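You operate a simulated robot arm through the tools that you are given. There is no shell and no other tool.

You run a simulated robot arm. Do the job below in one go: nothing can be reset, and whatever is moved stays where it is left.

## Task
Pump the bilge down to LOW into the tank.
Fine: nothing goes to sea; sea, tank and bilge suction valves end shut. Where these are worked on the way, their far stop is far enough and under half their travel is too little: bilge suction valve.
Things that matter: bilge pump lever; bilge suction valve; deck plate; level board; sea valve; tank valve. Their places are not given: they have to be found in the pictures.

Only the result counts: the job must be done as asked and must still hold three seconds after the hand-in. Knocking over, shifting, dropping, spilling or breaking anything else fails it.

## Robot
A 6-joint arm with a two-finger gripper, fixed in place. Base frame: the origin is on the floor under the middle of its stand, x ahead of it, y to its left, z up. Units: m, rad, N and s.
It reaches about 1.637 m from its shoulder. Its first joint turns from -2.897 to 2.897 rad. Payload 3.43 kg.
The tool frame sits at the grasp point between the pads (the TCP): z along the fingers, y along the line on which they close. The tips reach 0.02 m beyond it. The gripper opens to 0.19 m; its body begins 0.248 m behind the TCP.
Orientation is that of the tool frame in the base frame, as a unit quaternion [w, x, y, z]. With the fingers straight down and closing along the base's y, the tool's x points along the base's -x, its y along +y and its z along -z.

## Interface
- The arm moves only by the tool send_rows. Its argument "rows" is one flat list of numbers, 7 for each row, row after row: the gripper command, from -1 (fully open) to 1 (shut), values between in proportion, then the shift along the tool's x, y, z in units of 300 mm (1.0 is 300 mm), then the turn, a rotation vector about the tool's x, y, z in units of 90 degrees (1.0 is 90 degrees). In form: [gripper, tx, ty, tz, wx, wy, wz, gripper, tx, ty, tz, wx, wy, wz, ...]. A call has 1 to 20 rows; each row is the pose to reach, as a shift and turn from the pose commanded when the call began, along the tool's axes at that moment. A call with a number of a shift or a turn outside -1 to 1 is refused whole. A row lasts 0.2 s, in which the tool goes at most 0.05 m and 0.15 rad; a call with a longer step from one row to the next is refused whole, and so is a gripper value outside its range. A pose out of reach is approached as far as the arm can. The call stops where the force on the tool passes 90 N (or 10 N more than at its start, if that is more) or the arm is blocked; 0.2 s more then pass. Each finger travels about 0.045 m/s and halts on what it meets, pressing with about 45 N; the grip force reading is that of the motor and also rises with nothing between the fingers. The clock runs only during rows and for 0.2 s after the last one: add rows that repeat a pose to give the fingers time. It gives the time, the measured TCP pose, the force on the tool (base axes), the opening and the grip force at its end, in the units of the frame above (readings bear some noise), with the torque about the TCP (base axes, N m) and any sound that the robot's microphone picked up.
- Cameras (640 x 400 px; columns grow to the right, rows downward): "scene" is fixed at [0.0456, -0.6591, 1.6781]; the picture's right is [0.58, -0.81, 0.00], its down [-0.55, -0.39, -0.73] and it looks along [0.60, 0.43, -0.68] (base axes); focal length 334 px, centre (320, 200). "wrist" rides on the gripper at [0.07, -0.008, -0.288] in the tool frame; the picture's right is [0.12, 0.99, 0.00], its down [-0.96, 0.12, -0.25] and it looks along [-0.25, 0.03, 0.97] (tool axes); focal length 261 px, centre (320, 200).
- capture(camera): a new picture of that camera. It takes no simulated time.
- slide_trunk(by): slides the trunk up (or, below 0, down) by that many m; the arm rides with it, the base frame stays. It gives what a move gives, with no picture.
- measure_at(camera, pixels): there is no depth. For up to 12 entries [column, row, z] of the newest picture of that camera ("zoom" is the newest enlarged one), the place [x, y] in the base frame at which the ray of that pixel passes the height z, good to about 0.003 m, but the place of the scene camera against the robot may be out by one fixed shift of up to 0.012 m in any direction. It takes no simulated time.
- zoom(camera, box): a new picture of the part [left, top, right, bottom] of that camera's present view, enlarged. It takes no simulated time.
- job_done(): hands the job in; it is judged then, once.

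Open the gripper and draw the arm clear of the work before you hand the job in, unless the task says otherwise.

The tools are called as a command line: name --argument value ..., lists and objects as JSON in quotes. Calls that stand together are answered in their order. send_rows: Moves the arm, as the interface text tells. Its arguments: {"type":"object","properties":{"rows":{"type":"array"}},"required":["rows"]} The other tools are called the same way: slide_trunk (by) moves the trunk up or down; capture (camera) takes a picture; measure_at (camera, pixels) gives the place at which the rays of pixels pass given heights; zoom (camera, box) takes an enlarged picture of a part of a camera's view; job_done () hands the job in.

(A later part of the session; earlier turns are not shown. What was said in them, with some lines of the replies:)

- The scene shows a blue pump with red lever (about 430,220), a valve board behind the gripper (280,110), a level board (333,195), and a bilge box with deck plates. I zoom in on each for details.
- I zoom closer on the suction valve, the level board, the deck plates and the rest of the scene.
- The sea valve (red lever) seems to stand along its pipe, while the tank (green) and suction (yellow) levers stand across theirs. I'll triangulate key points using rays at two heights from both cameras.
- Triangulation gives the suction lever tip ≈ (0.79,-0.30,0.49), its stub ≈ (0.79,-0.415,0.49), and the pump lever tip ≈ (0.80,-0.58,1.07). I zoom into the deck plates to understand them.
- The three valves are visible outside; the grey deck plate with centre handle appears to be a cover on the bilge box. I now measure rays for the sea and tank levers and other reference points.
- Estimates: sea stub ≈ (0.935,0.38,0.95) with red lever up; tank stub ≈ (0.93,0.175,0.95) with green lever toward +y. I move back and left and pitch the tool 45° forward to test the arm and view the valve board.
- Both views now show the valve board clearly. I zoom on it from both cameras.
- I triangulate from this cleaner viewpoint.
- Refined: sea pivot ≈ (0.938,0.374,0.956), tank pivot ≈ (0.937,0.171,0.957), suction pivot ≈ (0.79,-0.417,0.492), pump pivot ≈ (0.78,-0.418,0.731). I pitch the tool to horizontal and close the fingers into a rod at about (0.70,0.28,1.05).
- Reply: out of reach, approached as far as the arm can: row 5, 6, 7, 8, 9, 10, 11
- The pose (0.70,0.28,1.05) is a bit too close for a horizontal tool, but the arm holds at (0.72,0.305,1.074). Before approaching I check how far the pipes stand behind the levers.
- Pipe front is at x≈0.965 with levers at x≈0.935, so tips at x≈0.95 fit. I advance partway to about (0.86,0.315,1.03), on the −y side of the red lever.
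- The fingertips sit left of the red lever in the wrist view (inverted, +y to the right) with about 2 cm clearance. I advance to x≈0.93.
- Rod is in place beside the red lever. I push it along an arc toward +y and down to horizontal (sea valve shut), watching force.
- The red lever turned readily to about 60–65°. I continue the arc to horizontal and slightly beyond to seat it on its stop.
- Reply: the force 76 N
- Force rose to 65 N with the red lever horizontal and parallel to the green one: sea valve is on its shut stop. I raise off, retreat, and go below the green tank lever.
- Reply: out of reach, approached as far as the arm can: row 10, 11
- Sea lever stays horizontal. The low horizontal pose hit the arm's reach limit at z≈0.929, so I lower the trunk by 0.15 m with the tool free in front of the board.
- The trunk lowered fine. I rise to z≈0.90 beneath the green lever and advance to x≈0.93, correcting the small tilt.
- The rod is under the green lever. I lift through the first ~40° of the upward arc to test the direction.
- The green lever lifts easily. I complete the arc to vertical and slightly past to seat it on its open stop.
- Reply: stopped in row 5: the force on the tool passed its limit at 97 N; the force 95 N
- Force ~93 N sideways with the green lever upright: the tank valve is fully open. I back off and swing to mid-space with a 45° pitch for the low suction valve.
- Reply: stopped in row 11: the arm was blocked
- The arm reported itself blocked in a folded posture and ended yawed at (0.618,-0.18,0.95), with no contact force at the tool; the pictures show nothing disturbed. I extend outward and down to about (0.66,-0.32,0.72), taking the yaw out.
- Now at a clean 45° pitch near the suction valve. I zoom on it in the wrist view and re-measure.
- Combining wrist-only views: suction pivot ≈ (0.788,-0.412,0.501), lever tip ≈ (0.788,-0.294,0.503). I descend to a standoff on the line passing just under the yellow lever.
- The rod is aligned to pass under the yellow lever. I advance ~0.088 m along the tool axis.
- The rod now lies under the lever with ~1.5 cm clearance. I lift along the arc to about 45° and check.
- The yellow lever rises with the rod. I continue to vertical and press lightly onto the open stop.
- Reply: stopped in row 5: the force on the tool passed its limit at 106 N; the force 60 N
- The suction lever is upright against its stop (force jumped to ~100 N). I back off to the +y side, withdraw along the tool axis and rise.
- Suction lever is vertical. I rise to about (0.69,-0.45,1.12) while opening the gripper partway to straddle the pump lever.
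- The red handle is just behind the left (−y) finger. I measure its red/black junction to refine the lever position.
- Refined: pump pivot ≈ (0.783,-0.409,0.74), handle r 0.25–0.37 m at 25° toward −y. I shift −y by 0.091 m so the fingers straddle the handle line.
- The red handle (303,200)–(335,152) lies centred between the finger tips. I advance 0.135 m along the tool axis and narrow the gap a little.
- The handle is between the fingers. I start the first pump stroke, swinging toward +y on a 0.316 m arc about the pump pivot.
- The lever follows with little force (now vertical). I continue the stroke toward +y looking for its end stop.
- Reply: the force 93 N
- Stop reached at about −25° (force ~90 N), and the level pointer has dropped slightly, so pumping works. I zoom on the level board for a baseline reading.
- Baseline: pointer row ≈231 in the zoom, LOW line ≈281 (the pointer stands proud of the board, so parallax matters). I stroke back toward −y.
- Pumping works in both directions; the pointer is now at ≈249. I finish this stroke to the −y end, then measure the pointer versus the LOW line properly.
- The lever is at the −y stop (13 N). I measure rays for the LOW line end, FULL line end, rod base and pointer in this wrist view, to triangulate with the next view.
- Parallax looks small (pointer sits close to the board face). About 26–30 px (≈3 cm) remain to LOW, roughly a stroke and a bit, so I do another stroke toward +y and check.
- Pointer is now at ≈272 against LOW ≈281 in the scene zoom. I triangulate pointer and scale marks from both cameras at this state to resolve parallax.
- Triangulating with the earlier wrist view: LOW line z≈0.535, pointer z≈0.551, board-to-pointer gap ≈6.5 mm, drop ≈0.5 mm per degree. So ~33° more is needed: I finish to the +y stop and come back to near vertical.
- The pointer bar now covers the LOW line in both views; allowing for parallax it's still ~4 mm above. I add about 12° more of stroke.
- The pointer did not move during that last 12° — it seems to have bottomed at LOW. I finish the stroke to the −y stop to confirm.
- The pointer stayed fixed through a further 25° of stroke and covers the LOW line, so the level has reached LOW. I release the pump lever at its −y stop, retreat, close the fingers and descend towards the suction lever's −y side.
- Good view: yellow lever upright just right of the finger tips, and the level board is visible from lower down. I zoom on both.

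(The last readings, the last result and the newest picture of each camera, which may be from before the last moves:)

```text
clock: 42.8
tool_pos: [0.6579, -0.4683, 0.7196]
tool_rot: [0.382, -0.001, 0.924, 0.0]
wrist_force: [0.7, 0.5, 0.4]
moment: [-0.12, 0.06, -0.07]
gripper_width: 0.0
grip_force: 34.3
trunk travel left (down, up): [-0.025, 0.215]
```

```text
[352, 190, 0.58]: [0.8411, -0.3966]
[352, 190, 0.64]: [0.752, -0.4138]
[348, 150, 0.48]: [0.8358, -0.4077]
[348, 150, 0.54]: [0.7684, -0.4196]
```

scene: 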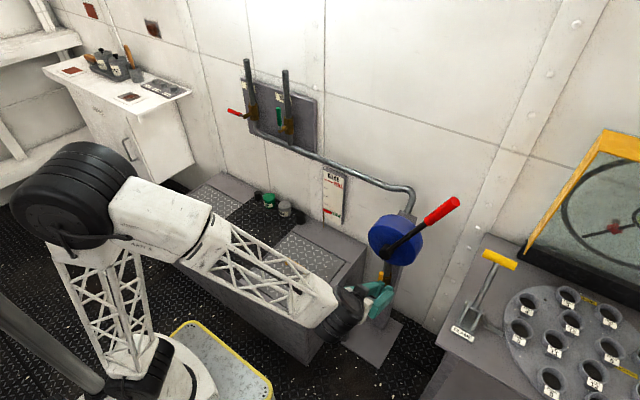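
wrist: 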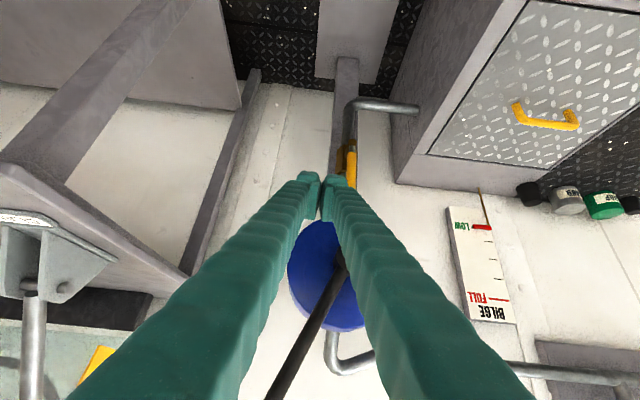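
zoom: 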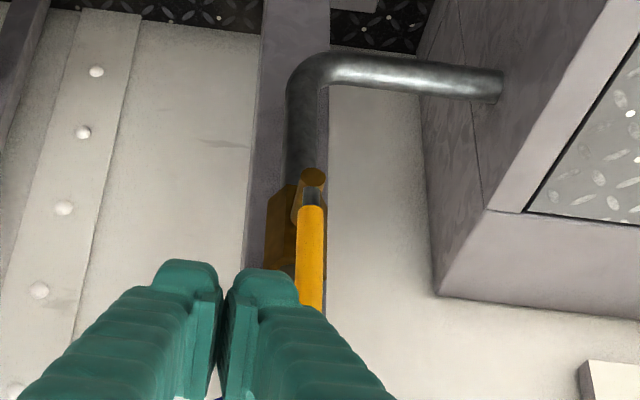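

Level: the pointer sits on the LOW line (a sliver of green shows at its left end). Now I advance 0.165 m along the tool axis beside the upright yellow lever, on its −y side.

send_rows --rows '[1, 0, 0, 0.14, 0, 0, 0, 1, 0, 0, 0.28, 0, 0, 0, 1, 0, 0, 0.42, 0, 0, 0, 1, 0, 0, 0.55, 0, 0, 0]'

capture --camera "wrist"

zoom --camera "scene" --box '[330, 230, 430, 320]'

```text
clock: 43.8
tool_pos: [0.7758, -0.4678, 0.6022]
tool_rot: [0.382, 0.0, 0.924, 0.0]
wrist_force: [0.3, -0.3, 1.4]
moment: [0.0, 0.06, -0.01]
gripper_width: 0.0002
grip_force: 34.7
trunk travel left (down, up): [-0.025, 0.215]
```

```text
taken
```

wrist: 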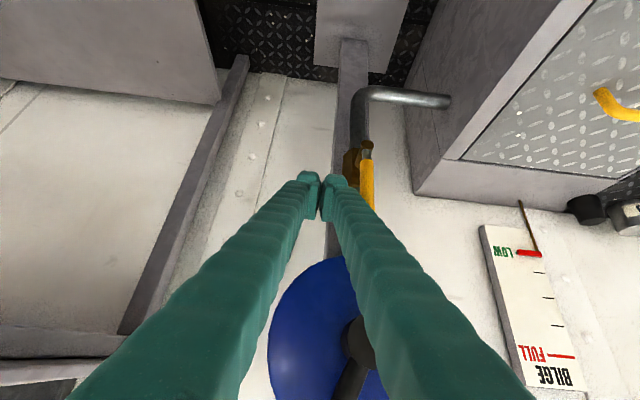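

```text
4.44 times, centred on (380, 275) of scene
```

zoom: 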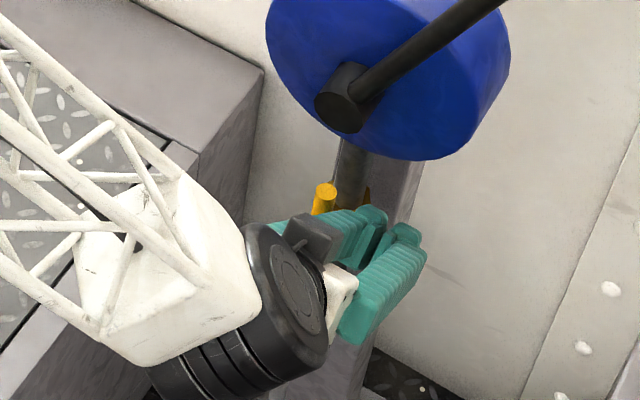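

Rod is beside the lever's −y side with no contact. I push toward +y and over through ~60°.

send_rows --rows '[1, -0.0071, 0.06, 0.0024, 0, 0, 0, 1, -0.0071, 0.1257, 0.0024, 0, 0, 0, 1, 0.0047, 0.1893, 0.0141, 0, 0, 0, 1, 0.028, 0.2463, 0.0375, 0, 0, 0, 1, 0.0608, 0.2933, 0.0702, 0, 0, 0]'

capture --camera "wrist"

zoom --camera "scene" --box '[310, 230, 430, 320]'

```text
clock: 45.0
tool_pos: [0.7777, -0.3781, 0.5729]
tool_rot: [0.382, -0.001, 0.924, 0.001]
wrist_force: [0.4, 0.0, 0.0]
moment: [-0.02, -0.03, -0.02]
gripper_width: 0.0
grip_force: 34.6
trunk travel left (down, up): [-0.025, 0.215]
```

```text
taken
```

wrist: 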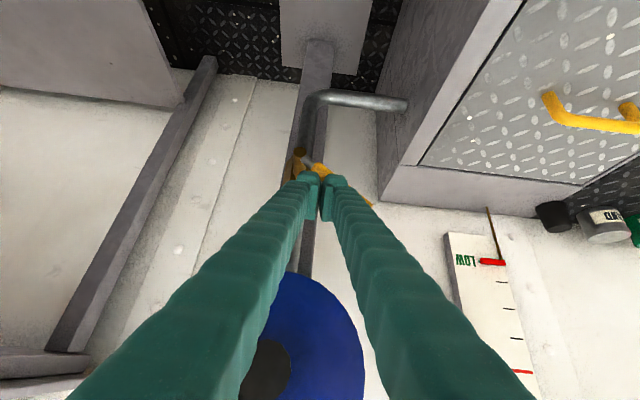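

```text
4.44 times, centred on (370, 275) of scene
```

zoom: 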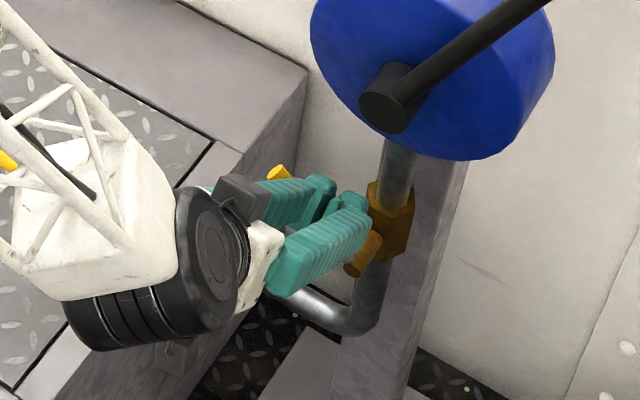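

The lever is now over about halfway (wrist view: (305,160)→(372,203)). I keep pressing down to horizontal, until the stop resists.

send_rows --rows '[1, 0.0403, 0.043, 0.0403, 0, 0, 0, 1, 0.0636, 0.06, 0.0636, 0, 0, 0, 1, 0.0853, 0.077, 0.0853, 0, 0, 0, 1, 0.1014, 0.082, 0.1014, 0, 0, 0, 1, 0.1179, 0.085, 0.1179, 0, 0, 0]'

capture --camera "wrist"

zoom --camera "scene" --box '[310, 230, 430, 320]'

```text
clock: 46.2
tool_pos: [0.7784, -0.3565, 0.5341]
tool_rot: [0.387, -0.002, 0.922, -0.001]
wrist_force: [-64.8, 7.4, 63.0]
moment: [0.6, 1.23, -0.38]
gripper_width: 0.006
grip_force: 34.7
trunk travel left (down, up): [-0.025, 0.215]
stopped in row 5: the force on the tool passed its limit at 106 N (the readings are from after the stop); the commanded pose is now the measured one
```

```text
taken
```

wrist: 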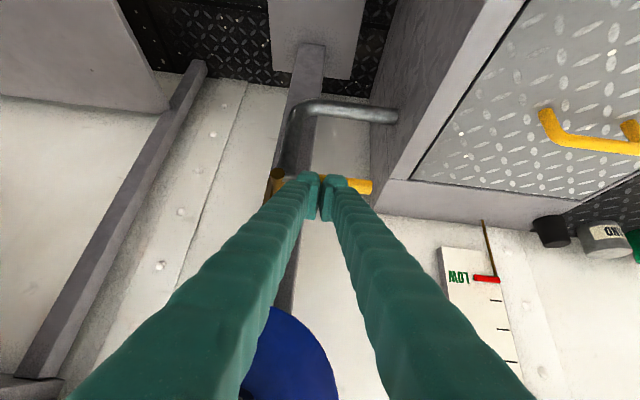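

```text
4.44 times, centred on (370, 275) of scene
```

zoom: 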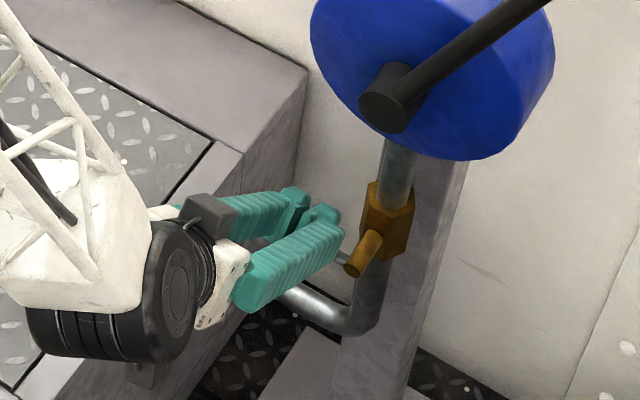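

Force ~106 N along the tool axis with the lever lying horizontal: suction valve is at its shut stop. I withdraw straight back along the tool axis and check.

send_rows --rows '[1, 0, 0, -0.12, 0, 0, 0, 1, 0, 0, -0.25, 0, 0, 0, 1, 0, 0, -0.38, 0, 0, 0, 1, -0.1, 0, -0.48, 0, 0, 0, 1, -0.2, 0, -0.58, 0, 0, 0]'

capture --camera "wrist"

zoom --camera "scene" --box '[310, 230, 430, 320]'

```text
clock: 47.4
tool_pos: [0.6991, -0.3572, 0.6949]
tool_rot: [0.385, -0.001, 0.923, 0.0]
wrist_force: [0.4, 0.0, -0.2]
moment: [0.02, -0.03, 0.05]
gripper_width: 0.0
grip_force: 34.5
trunk travel left (down, up): [-0.025, 0.215]
```

```text
taken
```

wrist: 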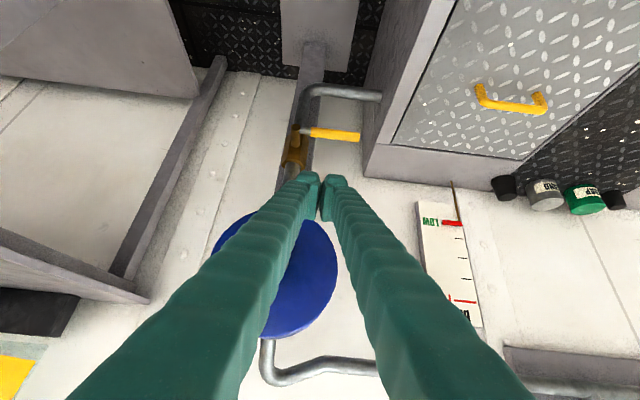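

```text
4.44 times, centred on (370, 275) of scene
```

zoom: 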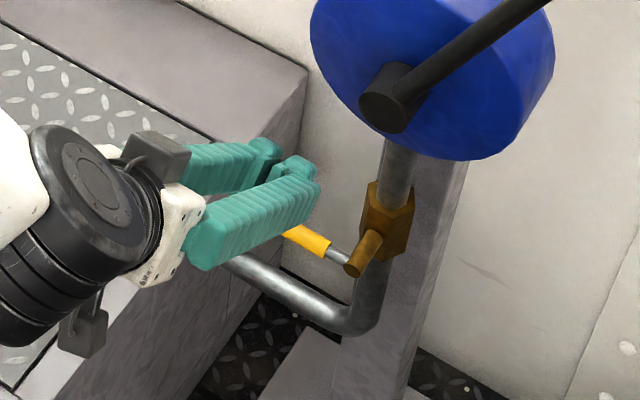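

Suction lever is back horizontal (shut) in both views. Now I rise and swing toward the tank valve, keeping the 45° pitch.

send_rows --rows '[1, -0.1064, 0.0271, -0.099, 0, 0, 0, 1, -0.2128, 0.0543, -0.198, 0, 0, 0, 1, -0.3192, 0.0814, -0.297, 0, 0, 0, 1, -0.4256, 0.1086, -0.396, 0, 0, 0, 1, -0.532, 0.1357, -0.495, 0, 0, 0, 1, -0.6384, 0.1629, -0.594, 0, 0, 0, 1, -0.7448, 0.19, -0.693, 0, 0, 0, 1, -0.7778, 0.3366, -0.7166, 0, 0, 0, 1, -0.8108, 0.4832, -0.7401, 0, 0, 0, 1, -0.8438, 0.6298, -0.7637, 0, 0, 0, 1, -0.8768, 0.7764, -0.7872, 0, 0, 0, 1, -0.9098, 0.923, -0.8108, 0, 0, 0]'

capture --camera "wrist"

capture --camera "scene"

```text
clock: 50.0
tool_pos: [0.7167, -0.0779, 1.0569]
tool_rot: [0.386, -0.002, 0.923, 0.0]
wrist_force: [0.1, 0.1, 0.1]
moment: [0.03, -0.01, 0.0]
gripper_width: 0.0002
grip_force: 34.2
trunk travel left (down, up): [-0.025, 0.215]
```

```text
taken
```

wrist: 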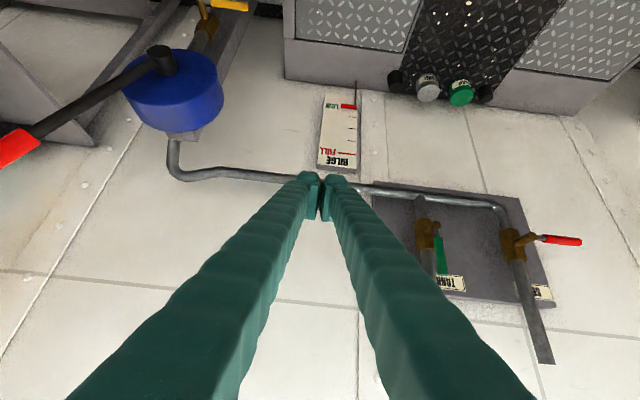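

```text
taken
```

scene: 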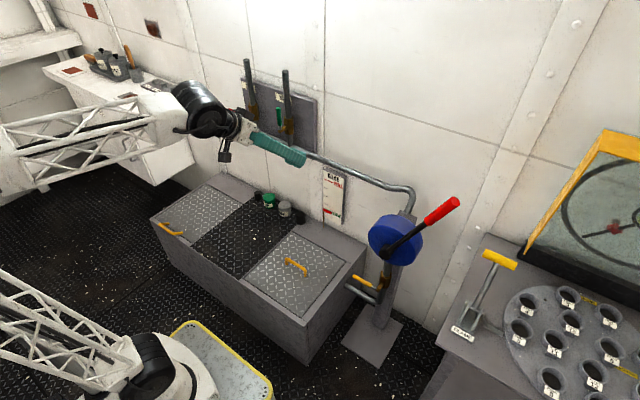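

Clear path; the green lever is upright at (440,255). I move to a standoff at about (0.807,0.115,1.178) on its −y side.

send_rows --rows '[1, -0.0829, 0.107, -0.0122, 0, 0, 0, 1, -0.1658, 0.2143, -0.0244, 0, 0, 0, 1, -0.2487, 0.3215, -0.0366, 0, 0, 0, 1, -0.3315, 0.4287, -0.0487, 0, 0, 0, 1, -0.4144, 0.5358, -0.0609, 0, 0, 0, 1, -0.4973, 0.643, -0.0731, 0, 0, 0]'

capture --camera "wrist"

zoom --camera "wrist" --box '[250, 80, 480, 260]'

zoom --camera "scene" --box '[200, 60, 330, 160]'

```text
clock: 51.4
tool_pos: [0.8065, 0.1163, 1.1821]
tool_rot: [0.385, -0.001, 0.923, 0.0]
wrist_force: [-0.4, 0.2, 0.3]
moment: [0.04, -0.02, 0.09]
gripper_width: 0.0
grip_force: 34.7
trunk travel left (down, up): [-0.025, 0.215]
```

```text
taken
```

wrist: 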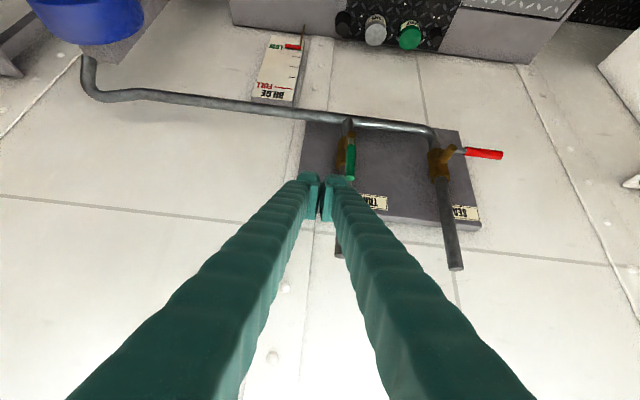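

```text
2.22 times, centred on (365, 170) of wrist
```

zoom: 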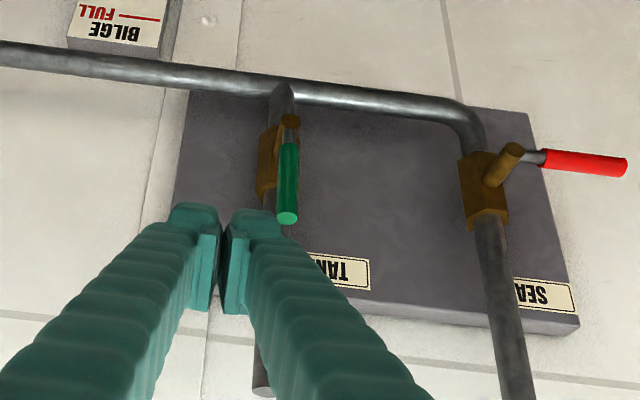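

```text
4.00 times, centred on (265, 110) of scene
```

zoom: 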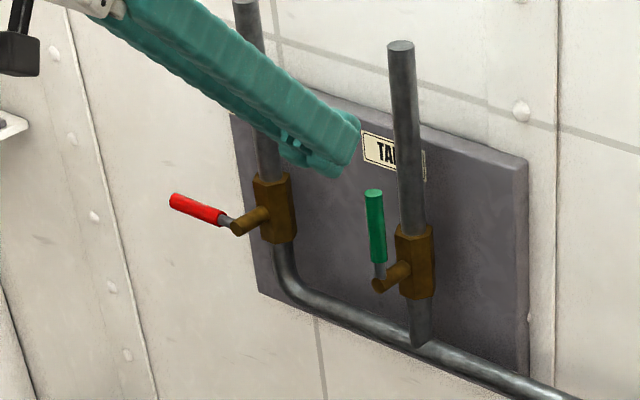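

I verify the tank lever's position from this view before closing in.

measure_at --camera "wrist" --pixels '[[350.1, 178.1, 1.02], [350.1, 178.1, 1.08], [351.5, 134.9, 0.93], [351.5, 134.9, 0.98], [428, 242, 1.12], [428, 242, 1.18]]'

```text
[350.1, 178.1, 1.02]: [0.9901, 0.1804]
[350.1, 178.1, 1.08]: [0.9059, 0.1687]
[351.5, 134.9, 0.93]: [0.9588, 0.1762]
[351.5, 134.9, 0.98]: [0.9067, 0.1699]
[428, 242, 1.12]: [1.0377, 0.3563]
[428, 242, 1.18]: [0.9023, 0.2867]
```

Tank pivot ≈ (0.934,0.172,0.955), consistent. I advance to TCP ≈ (0.924,0.116,1.056), beside the lever on its −y side.

send_rows --rows '[1, 0.0047, 0, 0.144, 0, 0, 0, 1, 0.0094, 0, 0.288, 0, 0, 0, 1, 0.0142, 0, 0.431, 0, 0, 0, 1, 0.0189, 0, 0.575, 0, 0, 0]'

capture --camera "wrist"

zoom --camera "scene" --box '[200, 60, 330, 160]'

```text
clock: 52.4
tool_pos: [0.9234, 0.1145, 1.0561]
tool_rot: [0.386, -0.002, 0.923, -0.001]
wrist_force: [-0.5, -0.6, -0.1]
moment: [0.01, 0.0, 0.01]
gripper_width: 0.0
grip_force: 34.4
trunk travel left (down, up): [-0.025, 0.215]
```

```text
taken
```

wrist: 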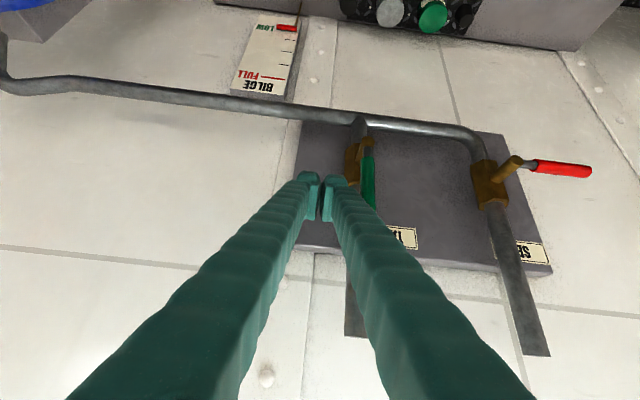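

```text
4.00 times, centred on (265, 110) of scene
```

zoom: 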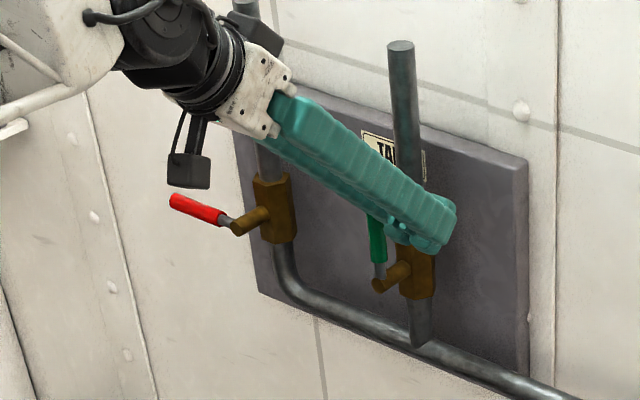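

Same relative geometry as the suction valve. I push the green lever toward +y and over through ~60°.

send_rows --rows '[1, -0.0071, 0.063, 0.0024, 0, 0, 0, 1, -0.0071, 0.13, 0.0024, 0, 0, 0, 1, 0.0047, 0.194, 0.0141, 0, 0, 0, 1, 0.028, 0.251, 0.0375, 0, 0, 0, 1, 0.0608, 0.298, 0.0702, 0, 0, 0]'

capture --camera "wrist"

zoom --camera "scene" --box '[200, 60, 330, 160]'

```text
clock: 53.6
tool_pos: [0.927, 0.2055, 1.0268]
tool_rot: [0.387, -0.001, 0.922, 0.0]
wrist_force: [0.1, -0.4, -0.7]
moment: [0.05, 0.01, 0.03]
gripper_width: 0.0002
grip_force: 34.3
trunk travel left (down, up): [-0.025, 0.215]
```

```text
taken
```

wrist: 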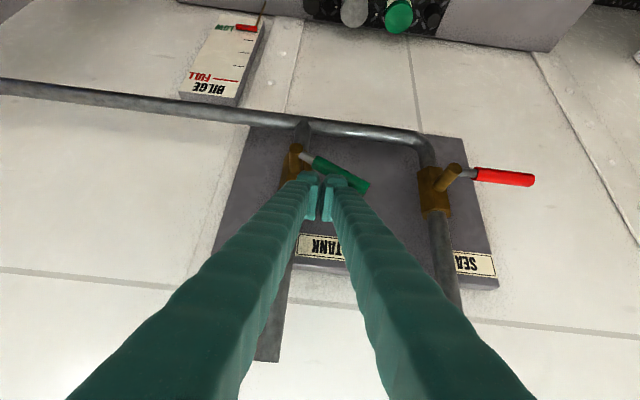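

```text
4.00 times, centred on (265, 110) of scene
```

zoom: 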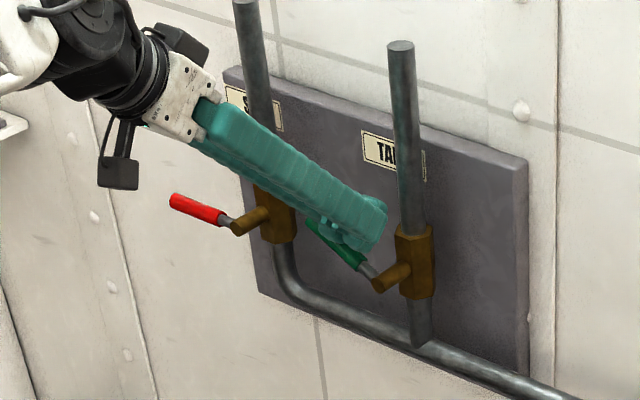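

The green lever is past halfway. I press it down to its horizontal shut stop.

send_rows --rows '[1, 0.0403, 0.043, 0.0403, 0, 0, 0, 1, 0.0636, 0.06, 0.0636, 0, 0, 0, 1, 0.0853, 0.077, 0.0853, 0, 0, 0, 1, 0.1014, 0.082, 0.1014, 0, 0, 0, 1, 0.1179, 0.085, 0.1179, 0, 0, 0]'

capture --camera "wrist"

zoom --camera "scene" --box '[200, 60, 330, 160]'

```text
clock: 54.7
tool_pos: [0.9264, 0.2314, 0.9989]
tool_rot: [0.397, -0.004, 0.918, 0.002]
wrist_force: [-0.4, -16.0, 34.3]
moment: [-0.42, 0.08, 0.01]
gripper_width: 0.006
grip_force: 34.3
trunk travel left (down, up): [-0.025, 0.215]
stopped in row 5: the force on the tool passed its limit at 100 N (the readings are from after the stop); the commanded pose is now the measured one
```

```text
taken
```

wrist: 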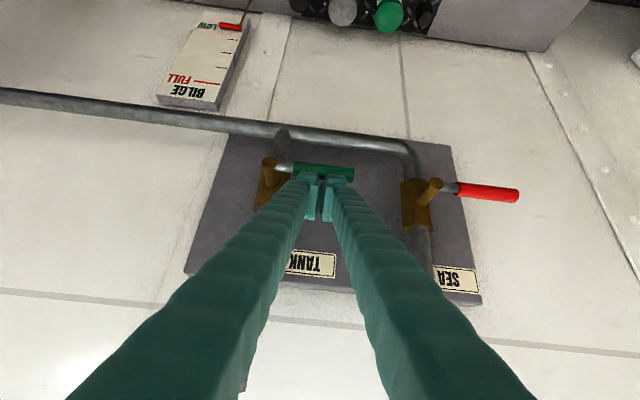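

```text
4.00 times, centred on (265, 110) of scene
```

zoom: 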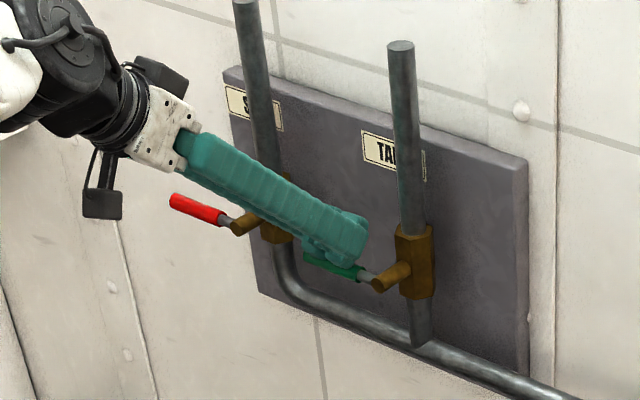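

The 100 N limit tripped with the lever looking horizontal. I withdraw along the tool axis and check its angle against the sea lever.

send_rows --rows '[1, -0.05, 0, -0.1, 0, 0, 0, 1, -0.05, 0, -0.24, 0, 0, 0, 1, -0.05, 0, -0.38, 0, 0, 0, 1, -0.05, 0, -0.5, 0, 0, 0]'

capture --camera "wrist"

zoom --camera "wrist" --box '[200, 80, 460, 260]'

zoom --camera "scene" --box '[225, 55, 335, 165]'

```text
clock: 55.7
tool_pos: [0.8291, 0.2311, 1.1087]
tool_rot: [0.392, -0.004, 0.92, 0.001]
wrist_force: [1.1, -0.5, -1.0]
moment: [-0.04, -0.03, -0.02]
gripper_width: 0.0001
grip_force: 34.6
trunk travel left (down, up): [-0.025, 0.215]
```

```text
taken
```

wrist: 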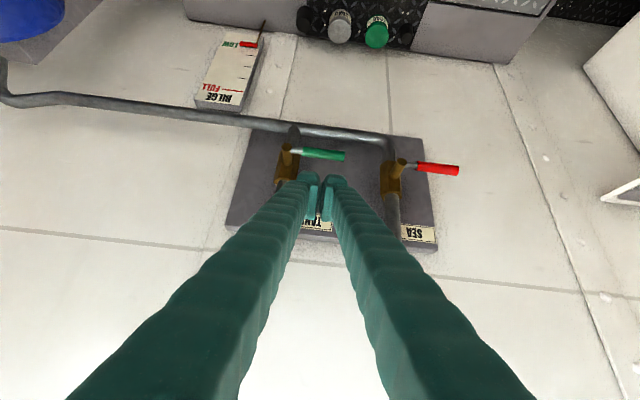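

```text
2.22 times, centred on (330, 170) of wrist
```

zoom: 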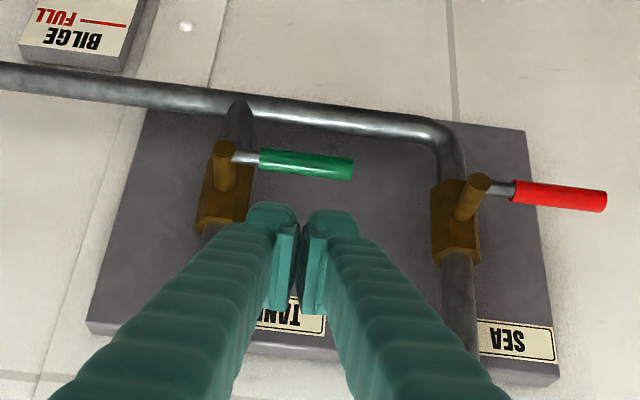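

```text
3.64 times, centred on (280, 110) of scene
```

zoom: 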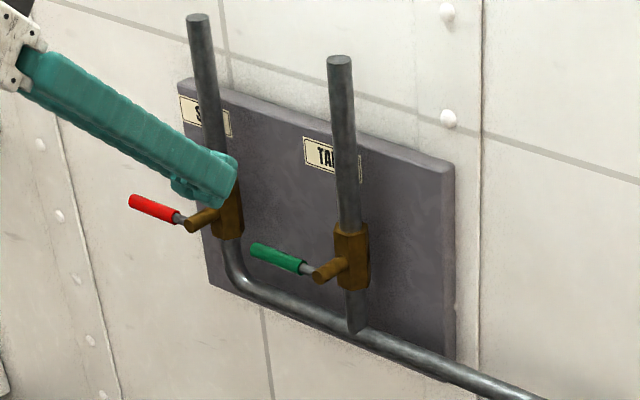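

The green lever matches its original shut picture exactly (tip (255,248), base (302,268) in the same zoom), and the red lever is parallel. I withdraw further and open the gripper.

send_rows --rows '[1, 0, 0, -0.14, 0, 0, 0, 1, 0, 0, -0.28, 0, 0, 0, -1, 0, 0, -0.42, 0, 0, 0, -1, 0, 0, -0.5, 0, 0, 0, -1, 0, 0, -0.5, 0, 0, 0, -1, 0, 0, -0.5, 0, 0, 0, -1, 0, 0, -0.5, 0, 0, 0, -1, 0, 0, -0.5, 0, 0, 0, -1, 0, 0, -0.5, 0, 0, 0, -1, 0, 0, -0.5, 0, 0, 0, -1, 0, 0, -0.5, 0, 0, 0, -1, 0, 0, -0.5, 0, 0, 0, -1, 0, 0, -0.5, 0, 0, 0]'

capture --camera "scene"

zoom --camera "scene" --box '[335, 255, 415, 310]'

zoom --camera "scene" --box '[315, 160, 355, 230]'

capture --camera "wrist"

```text
clock: 58.5
tool_pos: [0.7199, 0.2305, 1.2113]
tool_rot: [0.392, -0.003, 0.92, 0.001]
wrist_force: [-0.1, -1.1, 0.5]
moment: [0.02, -0.02, 0.0]
gripper_width: 0.1899
grip_force: 0.0
trunk travel left (down, up): [-0.025, 0.215]
```

```text
taken
```

scene: 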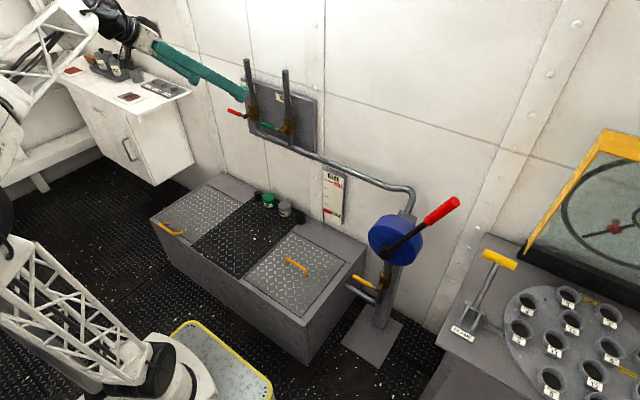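

```text
7.27 times, centred on (375, 282) of scene
```

zoom: 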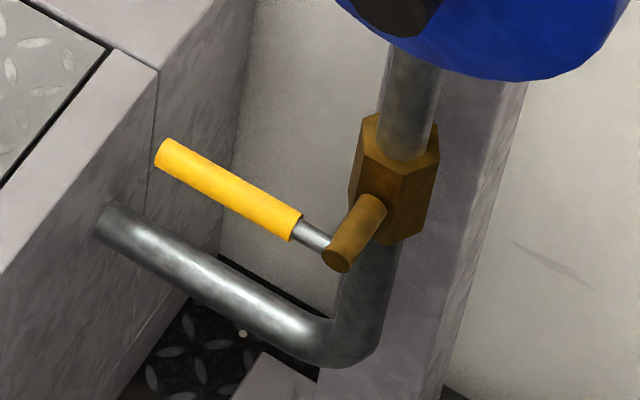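

```text
5.71 times, centred on (335, 195) of scene
```

zoom: 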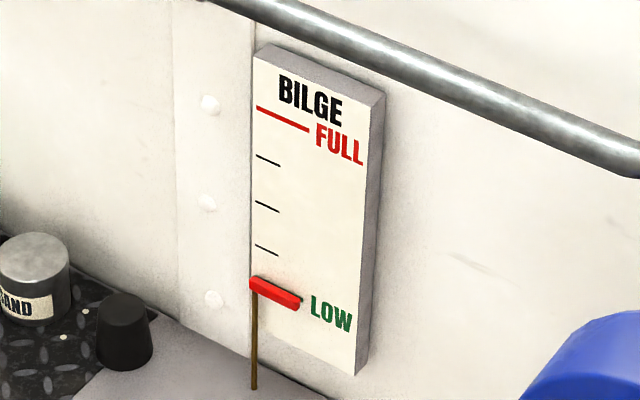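

```text
taken
```

wrist: 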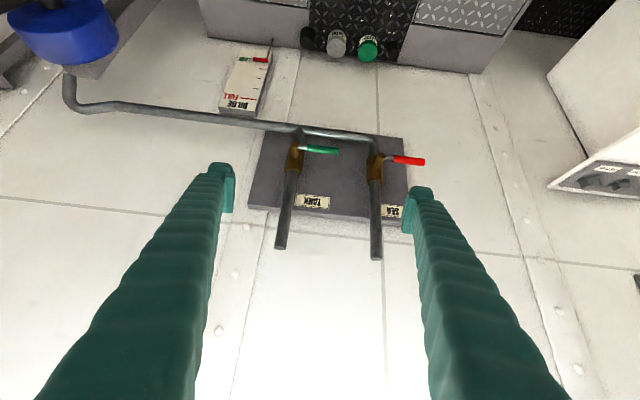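

All three valve levers match their shut positions (the suction zoom is identical to the start), the level pointer sits at LOW and is steady, and the gripper is open and clear at x≈0.72. Nothing else appears moved, so I hand in the job.

job_done

```text
The job is handed in.
```

I pumped the bilge down to LOW into the tank and handed the job in. I don't have the judge's verdict.

- **Sea valve:** it was open at the start. I shut it before any pumping, so nothing should have gone to sea.
- **Tank valve:** I opened it to its stop for the pumping and shut it afterwards.
- **Bilge suction valve:** I opened it to its far stop and shut it afterwards. In the final picture it looks the same as at the start.
- **Level:** the pointer sits on the LOW line, to within about 2–3 mm as far as I could measure from the pictures. Another 25° of pump stroke did not move it any lower.
- **Deck plate and surroundings:** I did not need to touch the deck plate. Nothing else looks moved in the final pictures.

The pump lever is back at its starting stop. The gripper is open and about 0.2 m clear of the valve board.
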